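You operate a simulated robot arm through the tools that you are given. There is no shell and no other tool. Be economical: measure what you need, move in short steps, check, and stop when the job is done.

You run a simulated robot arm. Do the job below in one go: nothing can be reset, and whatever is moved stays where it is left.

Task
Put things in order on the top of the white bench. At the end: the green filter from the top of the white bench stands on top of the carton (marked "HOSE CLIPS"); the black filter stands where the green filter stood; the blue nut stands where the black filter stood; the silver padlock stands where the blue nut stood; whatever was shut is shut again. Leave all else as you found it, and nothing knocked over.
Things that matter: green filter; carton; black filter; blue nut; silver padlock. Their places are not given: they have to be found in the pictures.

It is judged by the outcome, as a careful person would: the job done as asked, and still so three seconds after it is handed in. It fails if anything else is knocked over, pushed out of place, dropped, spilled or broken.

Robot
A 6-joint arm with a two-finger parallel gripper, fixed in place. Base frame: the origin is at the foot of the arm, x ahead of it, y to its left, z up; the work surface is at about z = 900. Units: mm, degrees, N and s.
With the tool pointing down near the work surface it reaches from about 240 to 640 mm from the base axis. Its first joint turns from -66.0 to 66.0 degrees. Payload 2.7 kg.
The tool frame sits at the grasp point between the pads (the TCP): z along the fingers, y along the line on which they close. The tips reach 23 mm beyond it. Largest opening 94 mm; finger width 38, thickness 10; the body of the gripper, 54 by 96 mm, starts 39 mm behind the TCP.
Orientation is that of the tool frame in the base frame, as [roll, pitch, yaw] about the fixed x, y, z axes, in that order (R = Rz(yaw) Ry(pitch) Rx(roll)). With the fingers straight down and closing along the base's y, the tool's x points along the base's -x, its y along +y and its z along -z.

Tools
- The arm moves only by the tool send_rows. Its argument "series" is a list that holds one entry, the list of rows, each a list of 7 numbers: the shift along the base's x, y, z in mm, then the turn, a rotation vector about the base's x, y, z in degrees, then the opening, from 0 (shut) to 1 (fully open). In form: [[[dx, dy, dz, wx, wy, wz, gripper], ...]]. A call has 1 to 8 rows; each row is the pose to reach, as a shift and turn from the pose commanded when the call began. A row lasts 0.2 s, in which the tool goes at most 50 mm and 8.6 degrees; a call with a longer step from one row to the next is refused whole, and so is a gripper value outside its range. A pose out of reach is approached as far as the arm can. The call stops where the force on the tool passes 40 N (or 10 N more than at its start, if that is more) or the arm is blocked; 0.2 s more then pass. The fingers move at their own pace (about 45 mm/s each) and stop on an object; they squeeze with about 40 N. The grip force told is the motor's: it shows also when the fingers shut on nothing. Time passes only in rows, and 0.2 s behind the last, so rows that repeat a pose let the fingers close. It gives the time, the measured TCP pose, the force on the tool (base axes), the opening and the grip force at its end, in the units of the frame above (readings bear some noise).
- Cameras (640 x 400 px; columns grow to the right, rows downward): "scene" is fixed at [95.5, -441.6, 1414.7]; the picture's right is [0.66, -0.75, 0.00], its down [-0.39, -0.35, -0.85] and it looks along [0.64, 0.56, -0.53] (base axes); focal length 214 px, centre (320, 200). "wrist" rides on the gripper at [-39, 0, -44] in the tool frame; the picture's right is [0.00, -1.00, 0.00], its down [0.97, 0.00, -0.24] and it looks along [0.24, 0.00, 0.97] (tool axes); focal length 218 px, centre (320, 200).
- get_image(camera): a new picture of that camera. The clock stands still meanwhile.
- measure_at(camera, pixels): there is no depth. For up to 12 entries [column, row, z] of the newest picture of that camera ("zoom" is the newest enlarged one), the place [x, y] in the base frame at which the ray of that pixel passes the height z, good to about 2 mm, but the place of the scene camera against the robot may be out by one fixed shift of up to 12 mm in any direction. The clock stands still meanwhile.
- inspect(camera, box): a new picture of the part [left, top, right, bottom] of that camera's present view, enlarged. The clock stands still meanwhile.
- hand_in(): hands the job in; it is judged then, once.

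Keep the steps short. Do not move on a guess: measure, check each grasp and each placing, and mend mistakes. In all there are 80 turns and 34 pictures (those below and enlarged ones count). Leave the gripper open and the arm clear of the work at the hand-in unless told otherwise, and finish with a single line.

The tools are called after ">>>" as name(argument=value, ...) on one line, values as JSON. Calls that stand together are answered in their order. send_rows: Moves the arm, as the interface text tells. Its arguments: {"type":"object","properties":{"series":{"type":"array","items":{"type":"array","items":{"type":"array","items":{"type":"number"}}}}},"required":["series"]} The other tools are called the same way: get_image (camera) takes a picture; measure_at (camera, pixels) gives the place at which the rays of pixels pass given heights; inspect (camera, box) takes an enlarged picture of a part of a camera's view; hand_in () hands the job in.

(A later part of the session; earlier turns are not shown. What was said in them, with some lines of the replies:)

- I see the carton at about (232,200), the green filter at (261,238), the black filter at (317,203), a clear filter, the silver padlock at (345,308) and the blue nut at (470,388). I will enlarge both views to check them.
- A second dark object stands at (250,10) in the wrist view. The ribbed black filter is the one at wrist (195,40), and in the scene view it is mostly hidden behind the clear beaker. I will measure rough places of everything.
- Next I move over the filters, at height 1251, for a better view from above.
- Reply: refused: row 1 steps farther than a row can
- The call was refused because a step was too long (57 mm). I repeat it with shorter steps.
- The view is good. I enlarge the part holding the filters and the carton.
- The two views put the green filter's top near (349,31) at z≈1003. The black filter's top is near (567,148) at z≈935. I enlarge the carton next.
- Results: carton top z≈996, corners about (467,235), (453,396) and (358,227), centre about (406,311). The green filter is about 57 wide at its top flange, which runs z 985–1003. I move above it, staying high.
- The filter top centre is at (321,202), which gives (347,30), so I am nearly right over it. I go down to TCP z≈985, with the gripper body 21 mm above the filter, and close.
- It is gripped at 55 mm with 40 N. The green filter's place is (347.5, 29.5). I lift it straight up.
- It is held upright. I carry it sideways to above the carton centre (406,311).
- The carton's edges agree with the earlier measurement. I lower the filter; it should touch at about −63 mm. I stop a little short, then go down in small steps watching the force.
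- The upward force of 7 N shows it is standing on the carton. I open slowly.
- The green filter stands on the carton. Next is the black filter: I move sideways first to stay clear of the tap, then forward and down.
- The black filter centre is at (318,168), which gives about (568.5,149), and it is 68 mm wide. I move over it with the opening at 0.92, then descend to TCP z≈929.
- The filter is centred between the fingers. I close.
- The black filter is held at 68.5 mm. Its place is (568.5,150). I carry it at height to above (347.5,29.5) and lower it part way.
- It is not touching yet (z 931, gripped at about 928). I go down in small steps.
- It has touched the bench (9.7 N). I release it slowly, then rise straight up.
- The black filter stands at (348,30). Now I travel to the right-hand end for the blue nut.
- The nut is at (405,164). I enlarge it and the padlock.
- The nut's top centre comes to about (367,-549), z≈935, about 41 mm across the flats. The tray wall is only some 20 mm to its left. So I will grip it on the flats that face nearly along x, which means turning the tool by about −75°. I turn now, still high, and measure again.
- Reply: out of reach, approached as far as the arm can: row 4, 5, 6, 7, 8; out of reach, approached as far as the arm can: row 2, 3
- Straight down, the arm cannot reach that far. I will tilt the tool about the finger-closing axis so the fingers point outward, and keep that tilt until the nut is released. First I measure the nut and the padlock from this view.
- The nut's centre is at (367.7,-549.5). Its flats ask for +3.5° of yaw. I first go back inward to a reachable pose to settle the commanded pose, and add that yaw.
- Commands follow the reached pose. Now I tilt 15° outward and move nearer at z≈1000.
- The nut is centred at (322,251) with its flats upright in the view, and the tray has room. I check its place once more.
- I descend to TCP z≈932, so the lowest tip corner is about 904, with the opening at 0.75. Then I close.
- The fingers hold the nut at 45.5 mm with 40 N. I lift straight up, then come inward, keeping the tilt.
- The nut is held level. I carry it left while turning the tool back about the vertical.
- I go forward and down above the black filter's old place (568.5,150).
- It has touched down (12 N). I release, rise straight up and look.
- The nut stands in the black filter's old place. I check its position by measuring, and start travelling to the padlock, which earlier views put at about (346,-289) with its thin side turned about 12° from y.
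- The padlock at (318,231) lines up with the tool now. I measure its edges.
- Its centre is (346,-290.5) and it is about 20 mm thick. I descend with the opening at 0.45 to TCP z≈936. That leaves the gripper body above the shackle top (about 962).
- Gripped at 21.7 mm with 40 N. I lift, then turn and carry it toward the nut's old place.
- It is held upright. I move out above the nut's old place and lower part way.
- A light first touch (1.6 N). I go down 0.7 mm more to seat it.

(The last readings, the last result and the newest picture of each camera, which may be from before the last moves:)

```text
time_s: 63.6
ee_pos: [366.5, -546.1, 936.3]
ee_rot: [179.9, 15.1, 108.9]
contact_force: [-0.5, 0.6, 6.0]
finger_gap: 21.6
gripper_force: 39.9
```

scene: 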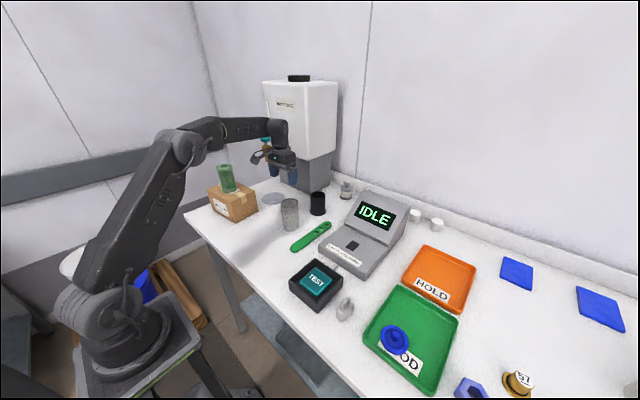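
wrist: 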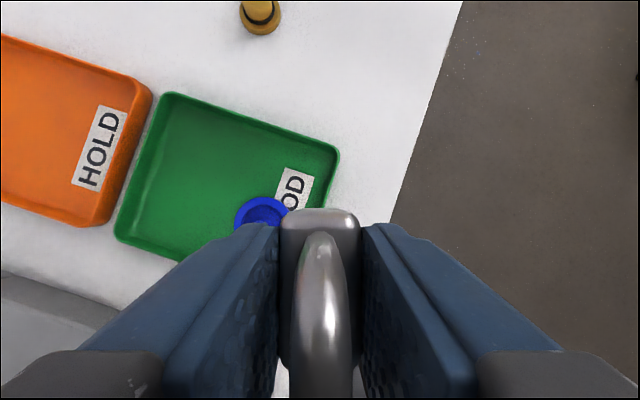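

It is seated (6 N). I release, rise straight up clear of the shackle, then come inward.

>>> send_rows(series=[[[0, 0, 0.5, 0, 0, 0, 0.3], [0, 0, 0.5, 0, 0, 0, 0.4], [0, 0, 0.5, 0, 0, 0, 0.5], [0, 0, 0.5, 0, 0, 0, 0.55], [0, 0, 0.5, 0, 0, 0, 0.55]]])

>>> send_rows(series=[[[0, 0, 15, 0, 0, 0, 0.55], [0, 0, 45, 0, 0, 0, 0.55], [0, 0, 80, 0, 0, 0, 0.7], [-15, 30, 110, 0, 0, 0, 0.9], [-30, 65, 140, 0, 0, 0, 1], [-40, 90, 150, 0, 0, 0, 1], [-40, 90, 150, 0, 0, 0, 1]]])

>>> get_image(camera="wrist")

```text
time_s: 64.8
ee_pos: [365.8, -545.5, 937.5]
ee_rot: [-180.0, 15.0, 109.0]
contact_force: [-0.5, 0.1, 0.1]
finger_gap: 51.5
gripper_force: 0.0
```

```text
time_s: 66.4
ee_pos: [325.4, -455.8, 1087.0]
ee_rot: [-179.9, 15.0, 108.9]
contact_force: [-0.4, 0.7, 0.1]
finger_gap: 94.0
gripper_force: 0.0
```

```text
2 pictures are left
```

wrist: 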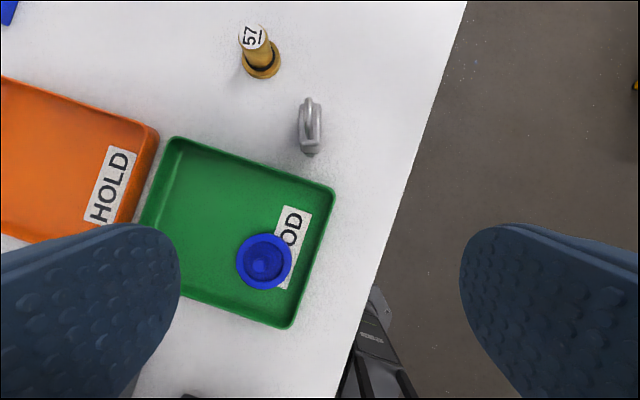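

The padlock stands upright. I measure its place, move the arm back clear, and take a last scene picture.

>>> measure_at(camera="wrist", pixels=[[310, 128, 931], [311, 152, 915]])

>>> send_rows(series=[[[-10, 35, 20, 0, 0, 0, 1], [-20, 70, 40, 0, 0, 0, 1], [-30, 105, 70, 0, 0, 0, 1], [-35, 140, 100, 0, 0, 0, 1], [-35, 180, 120, 0, 0, 0, 1], [-35, 220, 140, 0, 0, 0, 1], [-35, 260, 150, 0, 0, 0, 1], [-35, 260, 150, 0, 0, 0, 1]]])

>>> get_image(camera="scene")

```text
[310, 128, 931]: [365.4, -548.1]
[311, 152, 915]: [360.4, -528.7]
```

```text
time_s: 68.2
ee_pos: [291.1, -196.3, 1237.4]
ee_rot: [-180.0, 15.0, 108.9]
contact_force: [0.5, 0.0, -0.4]
finger_gap: 94.0
gripper_force: 0.1
```

```text
1 pictures are left
```

scene: 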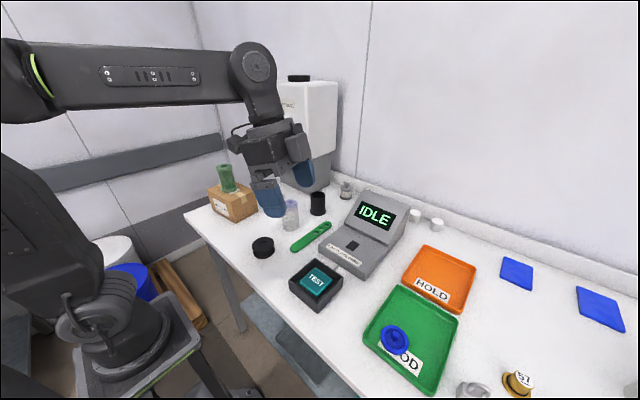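

The green filter stands on the carton, the black filter where the green one stood, the nut where the black one stood, and the padlock at about (366,-549). Nothing else has moved, nothing had to be opened, and the arm is clear with the gripper open. I hand the job in.

>>> hand_in()

```text
The job is handed in.
```

The job is done and handed in: the green filter is on the carton, the black filter is in the green filter's place, the blue nut is in the black filter's place, and the silver padlock is in the nut's place.
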